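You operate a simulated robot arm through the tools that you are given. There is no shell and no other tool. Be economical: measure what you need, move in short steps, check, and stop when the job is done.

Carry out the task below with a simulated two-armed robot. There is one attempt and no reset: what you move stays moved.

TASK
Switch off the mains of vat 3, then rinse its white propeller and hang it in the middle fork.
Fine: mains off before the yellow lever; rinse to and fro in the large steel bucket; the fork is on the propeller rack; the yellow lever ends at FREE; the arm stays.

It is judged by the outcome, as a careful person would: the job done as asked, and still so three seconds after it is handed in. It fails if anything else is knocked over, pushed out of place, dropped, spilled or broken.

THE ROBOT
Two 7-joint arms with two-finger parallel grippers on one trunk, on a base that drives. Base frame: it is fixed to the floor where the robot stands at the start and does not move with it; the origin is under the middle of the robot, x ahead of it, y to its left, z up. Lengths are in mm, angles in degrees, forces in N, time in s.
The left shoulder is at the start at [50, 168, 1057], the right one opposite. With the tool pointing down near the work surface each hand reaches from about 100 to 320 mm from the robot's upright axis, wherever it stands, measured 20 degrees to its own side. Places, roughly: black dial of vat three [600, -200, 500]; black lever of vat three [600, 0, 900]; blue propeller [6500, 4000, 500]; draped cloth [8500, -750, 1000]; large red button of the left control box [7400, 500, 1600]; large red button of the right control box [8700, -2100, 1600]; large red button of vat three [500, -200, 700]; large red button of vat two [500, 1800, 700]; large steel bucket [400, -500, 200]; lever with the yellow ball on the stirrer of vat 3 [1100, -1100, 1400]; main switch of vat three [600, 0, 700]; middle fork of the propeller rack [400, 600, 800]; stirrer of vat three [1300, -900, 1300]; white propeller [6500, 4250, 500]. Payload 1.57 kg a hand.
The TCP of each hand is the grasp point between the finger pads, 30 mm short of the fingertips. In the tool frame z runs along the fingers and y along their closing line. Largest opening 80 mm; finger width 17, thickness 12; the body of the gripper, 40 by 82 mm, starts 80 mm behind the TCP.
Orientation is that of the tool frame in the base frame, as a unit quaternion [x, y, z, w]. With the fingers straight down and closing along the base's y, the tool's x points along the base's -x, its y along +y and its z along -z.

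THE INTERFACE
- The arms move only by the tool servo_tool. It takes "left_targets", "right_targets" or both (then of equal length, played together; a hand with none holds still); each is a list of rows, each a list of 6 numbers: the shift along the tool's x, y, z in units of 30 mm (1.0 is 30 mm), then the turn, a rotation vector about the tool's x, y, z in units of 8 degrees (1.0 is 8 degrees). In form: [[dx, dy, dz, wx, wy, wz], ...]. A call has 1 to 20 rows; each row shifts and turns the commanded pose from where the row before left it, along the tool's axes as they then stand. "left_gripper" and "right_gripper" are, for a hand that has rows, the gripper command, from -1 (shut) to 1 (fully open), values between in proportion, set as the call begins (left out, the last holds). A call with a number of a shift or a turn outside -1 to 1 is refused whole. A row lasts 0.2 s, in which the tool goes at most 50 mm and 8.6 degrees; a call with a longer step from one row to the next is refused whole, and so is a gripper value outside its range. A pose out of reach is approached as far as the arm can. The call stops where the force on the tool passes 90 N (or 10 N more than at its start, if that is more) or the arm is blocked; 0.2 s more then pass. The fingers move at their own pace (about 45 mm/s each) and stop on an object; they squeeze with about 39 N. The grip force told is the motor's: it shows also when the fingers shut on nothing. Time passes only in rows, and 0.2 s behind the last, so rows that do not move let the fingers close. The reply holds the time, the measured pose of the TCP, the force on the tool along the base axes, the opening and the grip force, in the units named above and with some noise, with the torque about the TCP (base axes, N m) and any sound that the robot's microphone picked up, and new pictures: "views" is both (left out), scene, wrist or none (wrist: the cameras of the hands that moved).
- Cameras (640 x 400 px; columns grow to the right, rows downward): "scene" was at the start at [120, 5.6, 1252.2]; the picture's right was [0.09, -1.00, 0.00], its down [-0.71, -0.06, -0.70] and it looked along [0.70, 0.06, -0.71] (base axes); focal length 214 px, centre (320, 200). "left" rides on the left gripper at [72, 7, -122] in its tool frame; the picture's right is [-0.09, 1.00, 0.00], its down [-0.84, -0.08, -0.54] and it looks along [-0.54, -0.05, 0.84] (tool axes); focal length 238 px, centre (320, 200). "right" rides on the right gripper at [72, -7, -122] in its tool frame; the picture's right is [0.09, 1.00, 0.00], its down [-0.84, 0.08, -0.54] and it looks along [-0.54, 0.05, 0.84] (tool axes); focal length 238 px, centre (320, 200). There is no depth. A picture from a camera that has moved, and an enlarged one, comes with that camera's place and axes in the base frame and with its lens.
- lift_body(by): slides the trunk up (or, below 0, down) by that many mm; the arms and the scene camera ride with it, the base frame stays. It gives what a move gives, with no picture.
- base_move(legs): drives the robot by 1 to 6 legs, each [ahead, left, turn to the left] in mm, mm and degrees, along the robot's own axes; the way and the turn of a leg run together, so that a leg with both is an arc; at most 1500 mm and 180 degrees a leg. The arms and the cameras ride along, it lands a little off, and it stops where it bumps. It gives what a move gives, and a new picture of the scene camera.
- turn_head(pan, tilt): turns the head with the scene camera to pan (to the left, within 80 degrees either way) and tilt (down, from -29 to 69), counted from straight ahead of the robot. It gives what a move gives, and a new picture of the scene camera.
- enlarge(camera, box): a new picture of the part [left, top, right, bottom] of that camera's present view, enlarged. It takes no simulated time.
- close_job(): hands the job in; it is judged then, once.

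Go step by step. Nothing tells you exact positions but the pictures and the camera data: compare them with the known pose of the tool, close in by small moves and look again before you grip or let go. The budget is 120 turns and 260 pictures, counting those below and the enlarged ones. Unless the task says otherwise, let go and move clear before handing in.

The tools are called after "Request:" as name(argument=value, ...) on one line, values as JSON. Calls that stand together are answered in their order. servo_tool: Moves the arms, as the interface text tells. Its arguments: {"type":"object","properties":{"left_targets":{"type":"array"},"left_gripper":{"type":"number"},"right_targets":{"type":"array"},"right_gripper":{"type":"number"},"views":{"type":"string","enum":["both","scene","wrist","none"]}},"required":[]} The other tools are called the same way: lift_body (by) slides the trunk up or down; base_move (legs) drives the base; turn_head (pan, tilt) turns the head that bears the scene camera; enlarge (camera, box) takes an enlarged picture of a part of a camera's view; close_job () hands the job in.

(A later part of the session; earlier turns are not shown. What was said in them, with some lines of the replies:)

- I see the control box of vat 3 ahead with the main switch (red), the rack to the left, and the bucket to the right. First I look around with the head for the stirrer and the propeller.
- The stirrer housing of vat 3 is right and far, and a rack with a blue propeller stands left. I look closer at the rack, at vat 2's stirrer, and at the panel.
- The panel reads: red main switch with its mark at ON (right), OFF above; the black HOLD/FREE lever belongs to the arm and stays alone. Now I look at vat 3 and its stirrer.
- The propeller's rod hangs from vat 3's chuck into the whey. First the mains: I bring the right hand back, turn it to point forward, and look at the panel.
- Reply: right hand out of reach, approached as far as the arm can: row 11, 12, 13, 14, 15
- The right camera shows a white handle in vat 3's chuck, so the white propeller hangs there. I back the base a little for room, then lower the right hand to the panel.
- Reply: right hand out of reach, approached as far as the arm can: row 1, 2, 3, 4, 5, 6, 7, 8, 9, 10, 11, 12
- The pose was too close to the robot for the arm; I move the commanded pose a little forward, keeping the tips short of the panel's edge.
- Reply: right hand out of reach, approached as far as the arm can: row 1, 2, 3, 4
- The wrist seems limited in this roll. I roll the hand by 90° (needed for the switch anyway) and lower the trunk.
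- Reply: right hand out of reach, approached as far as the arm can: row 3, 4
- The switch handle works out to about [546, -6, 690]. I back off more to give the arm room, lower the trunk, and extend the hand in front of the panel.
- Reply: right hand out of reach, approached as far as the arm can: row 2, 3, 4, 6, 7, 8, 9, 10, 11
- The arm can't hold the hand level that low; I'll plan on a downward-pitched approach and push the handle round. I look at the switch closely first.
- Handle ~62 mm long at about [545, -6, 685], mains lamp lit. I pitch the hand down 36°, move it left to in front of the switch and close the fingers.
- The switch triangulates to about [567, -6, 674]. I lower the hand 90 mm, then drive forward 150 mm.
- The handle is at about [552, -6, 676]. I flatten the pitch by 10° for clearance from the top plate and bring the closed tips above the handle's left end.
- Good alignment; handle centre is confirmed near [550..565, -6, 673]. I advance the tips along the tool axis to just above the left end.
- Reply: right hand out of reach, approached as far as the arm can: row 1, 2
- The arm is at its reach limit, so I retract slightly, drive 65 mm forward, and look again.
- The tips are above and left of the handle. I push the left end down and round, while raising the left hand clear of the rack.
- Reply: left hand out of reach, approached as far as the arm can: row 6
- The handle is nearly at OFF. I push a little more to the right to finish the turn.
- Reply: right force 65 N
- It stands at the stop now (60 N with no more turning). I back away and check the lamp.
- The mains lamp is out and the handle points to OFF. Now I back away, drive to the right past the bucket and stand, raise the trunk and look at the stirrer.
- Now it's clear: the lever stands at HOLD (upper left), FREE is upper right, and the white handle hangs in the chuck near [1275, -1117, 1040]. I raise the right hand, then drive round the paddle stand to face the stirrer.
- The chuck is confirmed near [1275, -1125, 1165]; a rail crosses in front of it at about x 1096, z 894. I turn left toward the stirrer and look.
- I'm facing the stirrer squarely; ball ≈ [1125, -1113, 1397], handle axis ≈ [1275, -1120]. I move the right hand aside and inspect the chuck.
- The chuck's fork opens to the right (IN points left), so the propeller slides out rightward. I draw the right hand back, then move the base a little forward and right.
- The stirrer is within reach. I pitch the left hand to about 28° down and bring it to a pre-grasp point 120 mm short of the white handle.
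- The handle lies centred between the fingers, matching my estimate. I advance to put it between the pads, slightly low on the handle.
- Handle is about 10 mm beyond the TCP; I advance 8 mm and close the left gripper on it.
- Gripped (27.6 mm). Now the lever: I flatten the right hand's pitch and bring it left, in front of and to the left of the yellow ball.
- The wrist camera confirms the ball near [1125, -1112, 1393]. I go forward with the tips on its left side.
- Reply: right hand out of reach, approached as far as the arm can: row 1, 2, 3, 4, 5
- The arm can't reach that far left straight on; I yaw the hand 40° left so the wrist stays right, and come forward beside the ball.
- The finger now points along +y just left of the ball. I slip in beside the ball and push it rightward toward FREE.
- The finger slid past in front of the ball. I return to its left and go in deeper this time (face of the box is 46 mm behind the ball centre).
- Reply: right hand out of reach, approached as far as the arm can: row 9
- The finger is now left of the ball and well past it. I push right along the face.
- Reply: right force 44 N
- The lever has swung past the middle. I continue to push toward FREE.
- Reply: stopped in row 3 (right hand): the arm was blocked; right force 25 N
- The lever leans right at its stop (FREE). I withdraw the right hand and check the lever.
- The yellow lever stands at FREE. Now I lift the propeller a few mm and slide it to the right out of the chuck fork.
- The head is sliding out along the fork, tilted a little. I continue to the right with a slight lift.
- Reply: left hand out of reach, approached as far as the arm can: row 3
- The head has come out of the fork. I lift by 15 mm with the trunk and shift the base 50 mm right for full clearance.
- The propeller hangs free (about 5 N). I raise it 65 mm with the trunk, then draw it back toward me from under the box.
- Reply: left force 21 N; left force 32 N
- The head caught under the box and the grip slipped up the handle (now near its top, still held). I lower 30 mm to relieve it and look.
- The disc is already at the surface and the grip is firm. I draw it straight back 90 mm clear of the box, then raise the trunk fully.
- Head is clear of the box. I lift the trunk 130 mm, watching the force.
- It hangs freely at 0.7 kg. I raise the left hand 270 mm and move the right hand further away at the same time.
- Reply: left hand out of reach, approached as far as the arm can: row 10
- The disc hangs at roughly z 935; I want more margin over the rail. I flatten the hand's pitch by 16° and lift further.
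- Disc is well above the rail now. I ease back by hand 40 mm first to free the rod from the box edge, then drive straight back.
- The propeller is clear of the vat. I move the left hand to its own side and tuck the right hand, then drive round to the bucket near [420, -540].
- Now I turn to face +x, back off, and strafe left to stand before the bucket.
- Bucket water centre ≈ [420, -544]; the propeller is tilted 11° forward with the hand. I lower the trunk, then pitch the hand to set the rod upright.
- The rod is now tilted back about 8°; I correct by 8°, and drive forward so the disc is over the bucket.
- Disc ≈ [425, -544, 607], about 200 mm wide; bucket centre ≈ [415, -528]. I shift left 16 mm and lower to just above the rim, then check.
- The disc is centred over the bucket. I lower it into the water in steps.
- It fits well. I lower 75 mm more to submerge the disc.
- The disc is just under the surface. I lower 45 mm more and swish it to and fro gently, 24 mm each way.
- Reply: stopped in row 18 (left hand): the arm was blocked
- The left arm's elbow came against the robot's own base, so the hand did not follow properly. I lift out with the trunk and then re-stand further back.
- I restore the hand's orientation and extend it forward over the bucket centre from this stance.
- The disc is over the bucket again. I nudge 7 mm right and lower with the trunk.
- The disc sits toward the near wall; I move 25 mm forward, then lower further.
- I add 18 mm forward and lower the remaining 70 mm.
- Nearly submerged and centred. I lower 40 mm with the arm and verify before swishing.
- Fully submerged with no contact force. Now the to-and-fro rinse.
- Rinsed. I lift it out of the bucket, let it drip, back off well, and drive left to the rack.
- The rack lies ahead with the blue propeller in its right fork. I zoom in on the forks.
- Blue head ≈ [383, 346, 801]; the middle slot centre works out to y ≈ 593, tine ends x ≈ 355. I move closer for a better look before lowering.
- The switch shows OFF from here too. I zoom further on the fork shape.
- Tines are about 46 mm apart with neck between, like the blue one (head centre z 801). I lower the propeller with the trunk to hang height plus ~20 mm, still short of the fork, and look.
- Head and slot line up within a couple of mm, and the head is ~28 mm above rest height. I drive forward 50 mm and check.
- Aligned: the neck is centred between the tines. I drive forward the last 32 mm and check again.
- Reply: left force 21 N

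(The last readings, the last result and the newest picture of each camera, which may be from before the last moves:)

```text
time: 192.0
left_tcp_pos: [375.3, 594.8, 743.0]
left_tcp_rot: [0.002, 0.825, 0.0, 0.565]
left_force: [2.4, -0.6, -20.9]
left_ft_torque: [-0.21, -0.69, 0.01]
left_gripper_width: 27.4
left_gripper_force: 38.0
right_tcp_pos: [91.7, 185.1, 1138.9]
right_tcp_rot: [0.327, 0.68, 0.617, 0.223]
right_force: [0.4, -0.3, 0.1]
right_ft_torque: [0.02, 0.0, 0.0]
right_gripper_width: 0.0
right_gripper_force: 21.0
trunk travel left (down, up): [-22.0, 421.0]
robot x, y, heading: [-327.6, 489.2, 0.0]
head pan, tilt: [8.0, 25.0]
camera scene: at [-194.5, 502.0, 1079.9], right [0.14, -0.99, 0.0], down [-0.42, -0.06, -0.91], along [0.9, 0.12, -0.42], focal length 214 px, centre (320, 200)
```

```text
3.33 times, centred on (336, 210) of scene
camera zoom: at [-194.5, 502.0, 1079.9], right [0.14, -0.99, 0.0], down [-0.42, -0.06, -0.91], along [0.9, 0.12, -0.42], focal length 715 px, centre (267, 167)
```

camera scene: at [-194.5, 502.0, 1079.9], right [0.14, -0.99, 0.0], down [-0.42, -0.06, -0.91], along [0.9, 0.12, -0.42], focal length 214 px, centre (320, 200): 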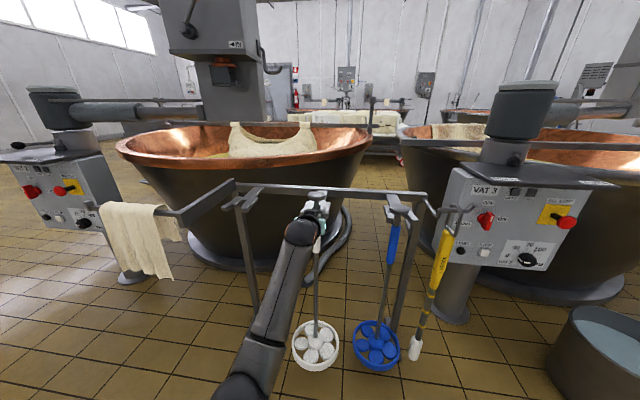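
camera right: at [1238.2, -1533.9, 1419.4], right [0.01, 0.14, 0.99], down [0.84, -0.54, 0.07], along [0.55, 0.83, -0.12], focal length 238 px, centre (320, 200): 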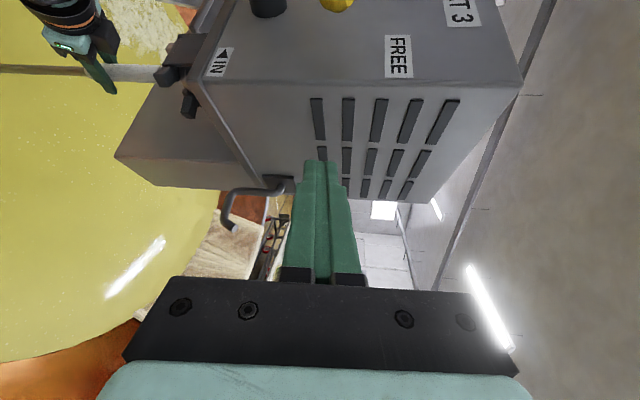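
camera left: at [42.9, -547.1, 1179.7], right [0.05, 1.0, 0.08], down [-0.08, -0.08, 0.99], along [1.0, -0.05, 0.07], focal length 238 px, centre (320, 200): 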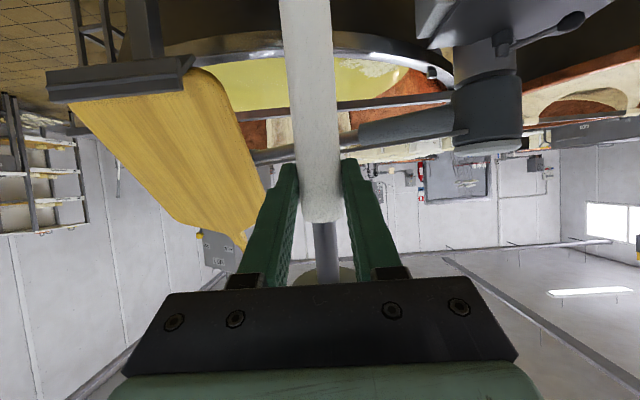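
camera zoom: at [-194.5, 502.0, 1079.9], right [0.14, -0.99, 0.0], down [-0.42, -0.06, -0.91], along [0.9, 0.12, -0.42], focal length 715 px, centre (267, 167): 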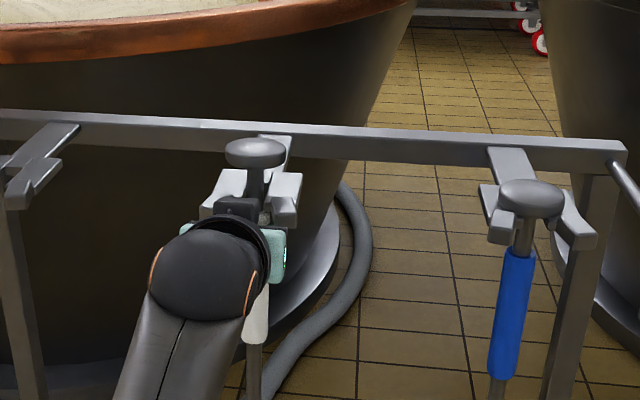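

The hand's top is just touching the tines' underside, but the head is in place over the slot; lowering relieves that. I lower 22 mm gently.

Request:
servo_tool(left_targets=[[0.35, 0, 0.13, 0, 0, 0], [0.34, 0, 0.13, 0, 0, 0]], views="none")

Request:
enlarge(camera="scene", box=[256, 170, 416, 270])

```text
time: 192.6
left_tcp_pos: [374.0, 595.0, 725.1]
left_tcp_rot: [0.001, 0.823, 0.0, 0.568]
left_force: [-0.6, 0.2, -6.7]
left_ft_torque: [0.03, -0.01, 0.01]
left_gripper_width: 27.6
left_gripper_force: 38.3
right_tcp_pos: [90.0, 184.9, 1139.1]
right_tcp_rot: [0.327, 0.68, 0.618, 0.224]
right_force: [0.3, -0.3, 0.6]
right_ft_torque: [0.02, 0.02, 0.02]
right_gripper_width: 0.0
right_gripper_force: 21.3
trunk travel left (down, up): [-22.0, 421.0]
robot x, y, heading: [-326.2, 490.8, -0.1]
head pan, tilt: [8.0, 25.0]
```

```text
4.00 times, centred on (336, 220) of scene
camera zoom: at [-195.8, 501.8, 1080.4], right [0.14, -0.99, 0.0], down [-0.42, -0.06, -0.91], along [0.9, 0.12, -0.42], focal length 858 px, centre (256, 120)
```

zoom: 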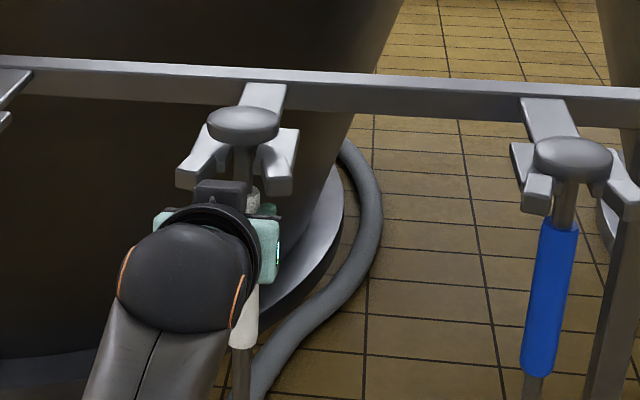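

Freed again; compared to the blue one, the head needs about 15 mm more. I lower in small steps until the fork takes the weight.

Request:
servo_tool(left_targets=[[0.2, 0, 0.075, 0, 0, 0], [0.2, 0, 0.075, 0, 0, 0]], views="none")

Request:
enlarge(camera="scene", box=[256, 170, 416, 270])

```text
time: 193.2
left_tcp_pos: [377.9, 594.4, 728.2]
left_tcp_rot: [0.002, 0.817, -0.001, 0.577]
left_force: [-0.2, 0.9, -7.5]
left_ft_torque: [-0.01, -0.09, -0.01]
left_gripper_width: 27.2
left_gripper_force: 37.2
right_tcp_pos: [89.9, 184.5, 1139.0]
right_tcp_rot: [0.326, 0.68, 0.618, 0.223]
right_force: [-0.5, -0.3, 0.9]
right_ft_torque: [0.0, 0.01, 0.02]
right_gripper_width: 0.0
right_gripper_force: 21.3
trunk travel left (down, up): [-22.0, 421.0]
robot x, y, heading: [-324.1, 496.6, -0.1]
head pan, tilt: [8.0, 25.0]
```

```text
4.00 times, centred on (336, 220) of scene
camera zoom: at [-195.7, 501.9, 1080.3], right [0.14, -0.99, 0.0], down [-0.42, -0.06, -0.91], along [0.9, 0.12, -0.42], focal length 858 px, centre (256, 120)
```

zoom: 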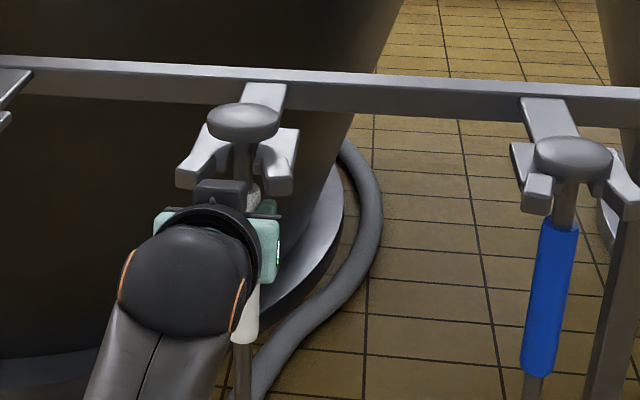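

The arm itself didn't go lower, so I use the trunk: down 12 mm.

Request:
lift_body(by=-12)

Request:
enlarge(camera="scene", box=[256, 170, 416, 270])

```text
time: 193.8
left_tcp_pos: [377.3, 595.5, 717.0]
left_tcp_rot: [0.002, 0.817, 0.0, 0.577]
left_force: [0.4, -0.1, -7.7]
left_ft_torque: [0.0, -0.1, 0.01]
left_gripper_width: 27.4
left_gripper_force: 38.5
right_tcp_pos: [89.1, 185.0, 1127.5]
right_tcp_rot: [0.325, 0.68, 0.618, 0.223]
right_force: [0.6, 0.3, 0.1]
right_ft_torque: [0.0, 0.0, 0.0]
right_gripper_width: 0.0
right_gripper_force: 21.0
trunk travel left (down, up): [-10.0, 433.0]
robot x, y, heading: [-327.2, 490.3, -0.0]
head pan, tilt: [8.0, 25.0]
```

```text
4.00 times, centred on (336, 220) of scene
camera zoom: at [-195.7, 501.9, 1068.3], right [0.14, -0.99, 0.0], down [-0.42, -0.06, -0.91], along [0.9, 0.12, -0.42], focal length 858 px, centre (256, 120)
```

zoom: 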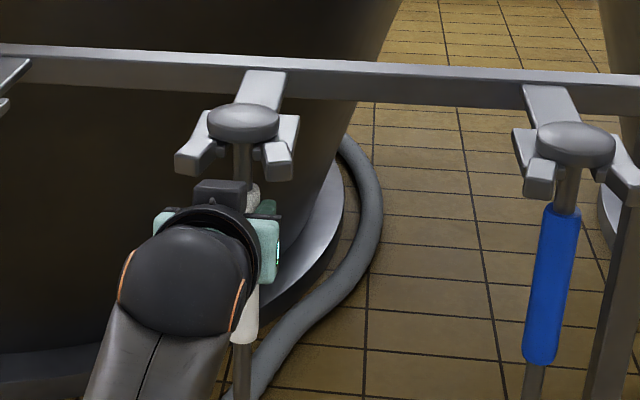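

Just above rest now. I lower the trunk another 8 mm and watch the force.

Request:
lift_body(by=-9)

Request:
enlarge(camera="scene", box=[256, 160, 416, 260])

```text
time: 194.4
left_tcp_pos: [377.2, 594.9, 713.1]
left_tcp_rot: [0.003, 0.811, 0.0, 0.585]
left_force: [11.2, 1.5, 21.9]
left_ft_torque: [-0.11, -0.57, 0.07]
left_gripper_width: 27.0
left_gripper_force: 38.1
right_tcp_pos: [87.3, 184.5, 1120.0]
right_tcp_rot: [0.326, 0.679, 0.618, 0.224]
right_force: [0.4, -0.5, 0.5]
right_ft_torque: [0.02, 0.04, -0.04]
right_gripper_width: 0.0
right_gripper_force: 20.7
trunk travel left (down, up): [-1.0, 442.0]
robot x, y, heading: [-324.1, 490.0, -0.2]
head pan, tilt: [8.0, 25.0]
```

```text
4.00 times, centred on (336, 210) of scene
camera zoom: at [-197.7, 501.6, 1060.2], right [0.14, -0.99, 0.0], down [-0.42, -0.06, -0.91], along [0.9, 0.12, -0.42], focal length 858 px, centre (256, 160)
```

zoom: 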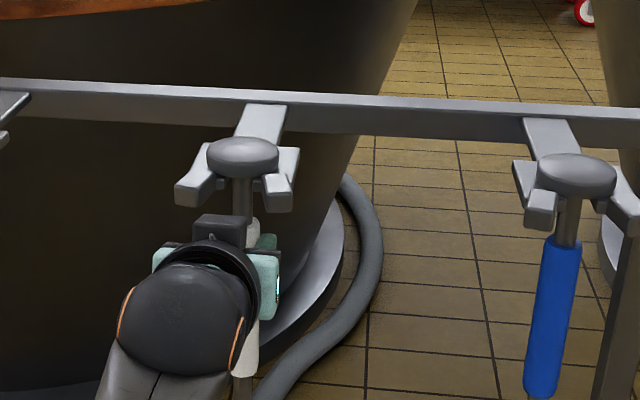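

The fork now carries the load (hand is pulled up). I raise the trunk 3 mm to relax, then open the left gripper slowly.

Request:
lift_body(by=4)

Request:
servo_tool(left_targets=[[0, 0, 0, 0, 0, 0], [0, 0, 0, 0, 0, 0]], left_gripper=-0.1, views="wrist")

Request:
enlarge(camera="scene", box=[256, 160, 416, 260])

```text
time: 194.9
left_tcp_pos: [376.3, 594.5, 714.5]
left_tcp_rot: [0.003, 0.814, 0.0, 0.58]
left_force: [-4.4, 0.3, 14.1]
left_ft_torque: [0.04, -1.24, 0.01]
left_gripper_width: 27.5
left_gripper_force: 37.9
right_tcp_pos: [87.8, 183.5, 1122.6]
right_tcp_rot: [0.326, 0.68, 0.618, 0.224]
right_force: [0.3, -0.6, 0.2]
right_ft_torque: [-0.01, 0.02, 0.03]
right_gripper_width: 0.0
right_gripper_force: 21.2
trunk travel left (down, up): [-5.0, 438.0]
robot x, y, heading: [-328.4, 490.8, 0.1]
head pan, tilt: [8.0, 25.0]
```

```text
time: 195.5
left_tcp_pos: [377.9, 596.7, 710.0]
left_tcp_rot: [0.002, 0.817, 0.001, 0.577]
left_force: [0.4, -0.9, -1.0]
left_ft_torque: [0.03, -0.04, -0.03]
left_gripper_width: 35.9
left_gripper_force: 0.0
right_tcp_pos: [88.9, 185.0, 1122.2]
right_tcp_rot: [0.326, 0.68, 0.617, 0.225]
right_force: [-0.4, -0.5, 1.7]
right_ft_torque: [0.0, 0.01, 0.02]
right_gripper_width: 0.0
right_gripper_force: 21.0
trunk travel left (down, up): [-5.0, 438.0]
robot x, y, heading: [-325.5, 491.5, 0.0]
head pan, tilt: [8.0, 25.0]
camera left: at [238.0, 602.4, 684.0], right [0.03, 1.0, 0.09], down [-0.23, -0.08, 0.97], along [0.97, -0.05, 0.23], focal length 238 px, centre (320, 200)
```

left: 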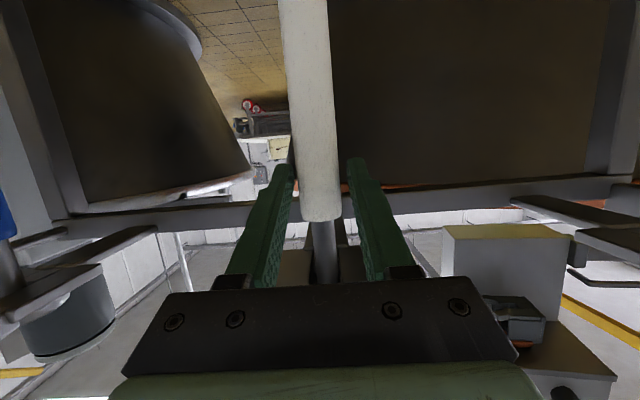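

```text
4.00 times, centred on (336, 210) of scene
camera zoom: at [-196.3, 501.8, 1063.4], right [0.14, -0.99, 0.0], down [-0.42, -0.06, -0.91], along [0.9, 0.12, -0.42], focal length 858 px, centre (256, 160)
```

zoom: 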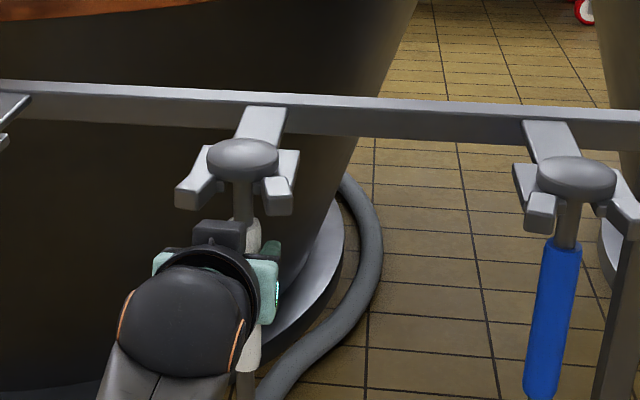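

It hangs in the middle fork. I open fully and back straight off.

Request:
servo_tool(left_targets=[[0, 0, 0, 0, 0, 0], [0, 0, 0, 0, 0, 0], [0, 0, 0, 0, 0, 0]], left_gripper=1, views="none")

Request:
base_move(legs=[[-300, 0, 0]])

Request:
enlarge(camera="scene", box=[220, 160, 540, 360])

```text
time: 196.3
left_tcp_pos: [376.8, 596.4, 711.4]
left_tcp_rot: [0.002, 0.817, 0.001, 0.577]
left_force: [0.0, 0.3, 0.4]
left_ft_torque: [-0.03, 0.01, -0.01]
left_gripper_width: 80.2
left_gripper_force: 0.1
right_tcp_pos: [89.9, 183.7, 1122.2]
right_tcp_rot: [0.326, 0.68, 0.618, 0.224]
right_force: [1.4, -0.4, -0.2]
right_ft_torque: [0.01, -0.03, -0.01]
right_gripper_width: 0.2
right_gripper_force: 20.9
trunk travel left (down, up): [-5.0, 438.0]
robot x, y, heading: [-328.8, 492.7, 0.1]
head pan, tilt: [8.0, 25.0]
```

```text
time: 198.4
left_tcp_pos: [78.5, 598.3, 711.2]
left_tcp_rot: [0.0, 0.817, 0.002, 0.577]
left_force: [-0.2, 0.9, -0.2]
left_ft_torque: [0.02, 0.02, -0.01]
left_gripper_width: 79.9
left_gripper_force: 0.0
right_tcp_pos: [-209.0, 186.2, 1122.5]
right_tcp_rot: [0.325, 0.68, 0.618, 0.224]
right_force: [0.1, 0.0, -0.2]
right_ft_torque: [-0.03, 0.0, 0.0]
right_gripper_width: 0.1
right_gripper_force: 21.8
trunk travel left (down, up): [-5.0, 438.0]
robot x, y, heading: [-624.9, 491.9, 0.0]
head pan, tilt: [8.0, 25.0]
camera scene: at [-495.0, 502.2, 1063.4], right [0.14, -0.99, 0.0], down [-0.42, -0.06, -0.91], along [0.9, 0.13, -0.42], focal length 214 px, centre (320, 200)
```

scene: 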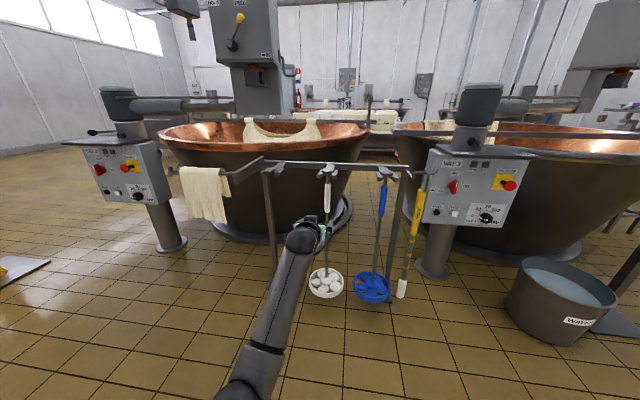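

```text
2.00 times, centred on (380, 260) of scene
camera zoom: at [-495.0, 502.2, 1063.4], right [0.14, -0.99, 0.0], down [-0.42, -0.06, -0.91], along [0.9, 0.13, -0.42], focal length 429 px, centre (200, 80)
```

zoom: 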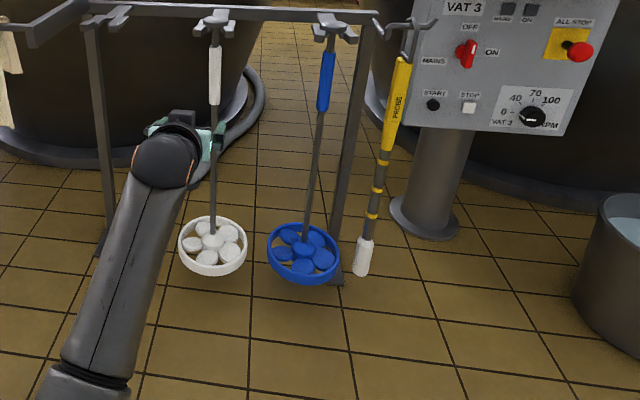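

The white propeller hangs in the middle fork beside the blue one. The mains is at OFF with its lamp out, and both hands are clear, so I'm handing in.

Request:
close_job()

```text
The job is handed in.
```

I switched off the mains of vat 3 first, then moved the yellow lever to FREE. I rinsed the white propeller to and fro in the large steel bucket and hung it in the middle fork of the rack.

While I drew the propeller out, its head caught briefly under the stirrer box. My grip slid up the handle, but it did not drop. I did not move the stirrer arm or its black HOLD/FREE lever.
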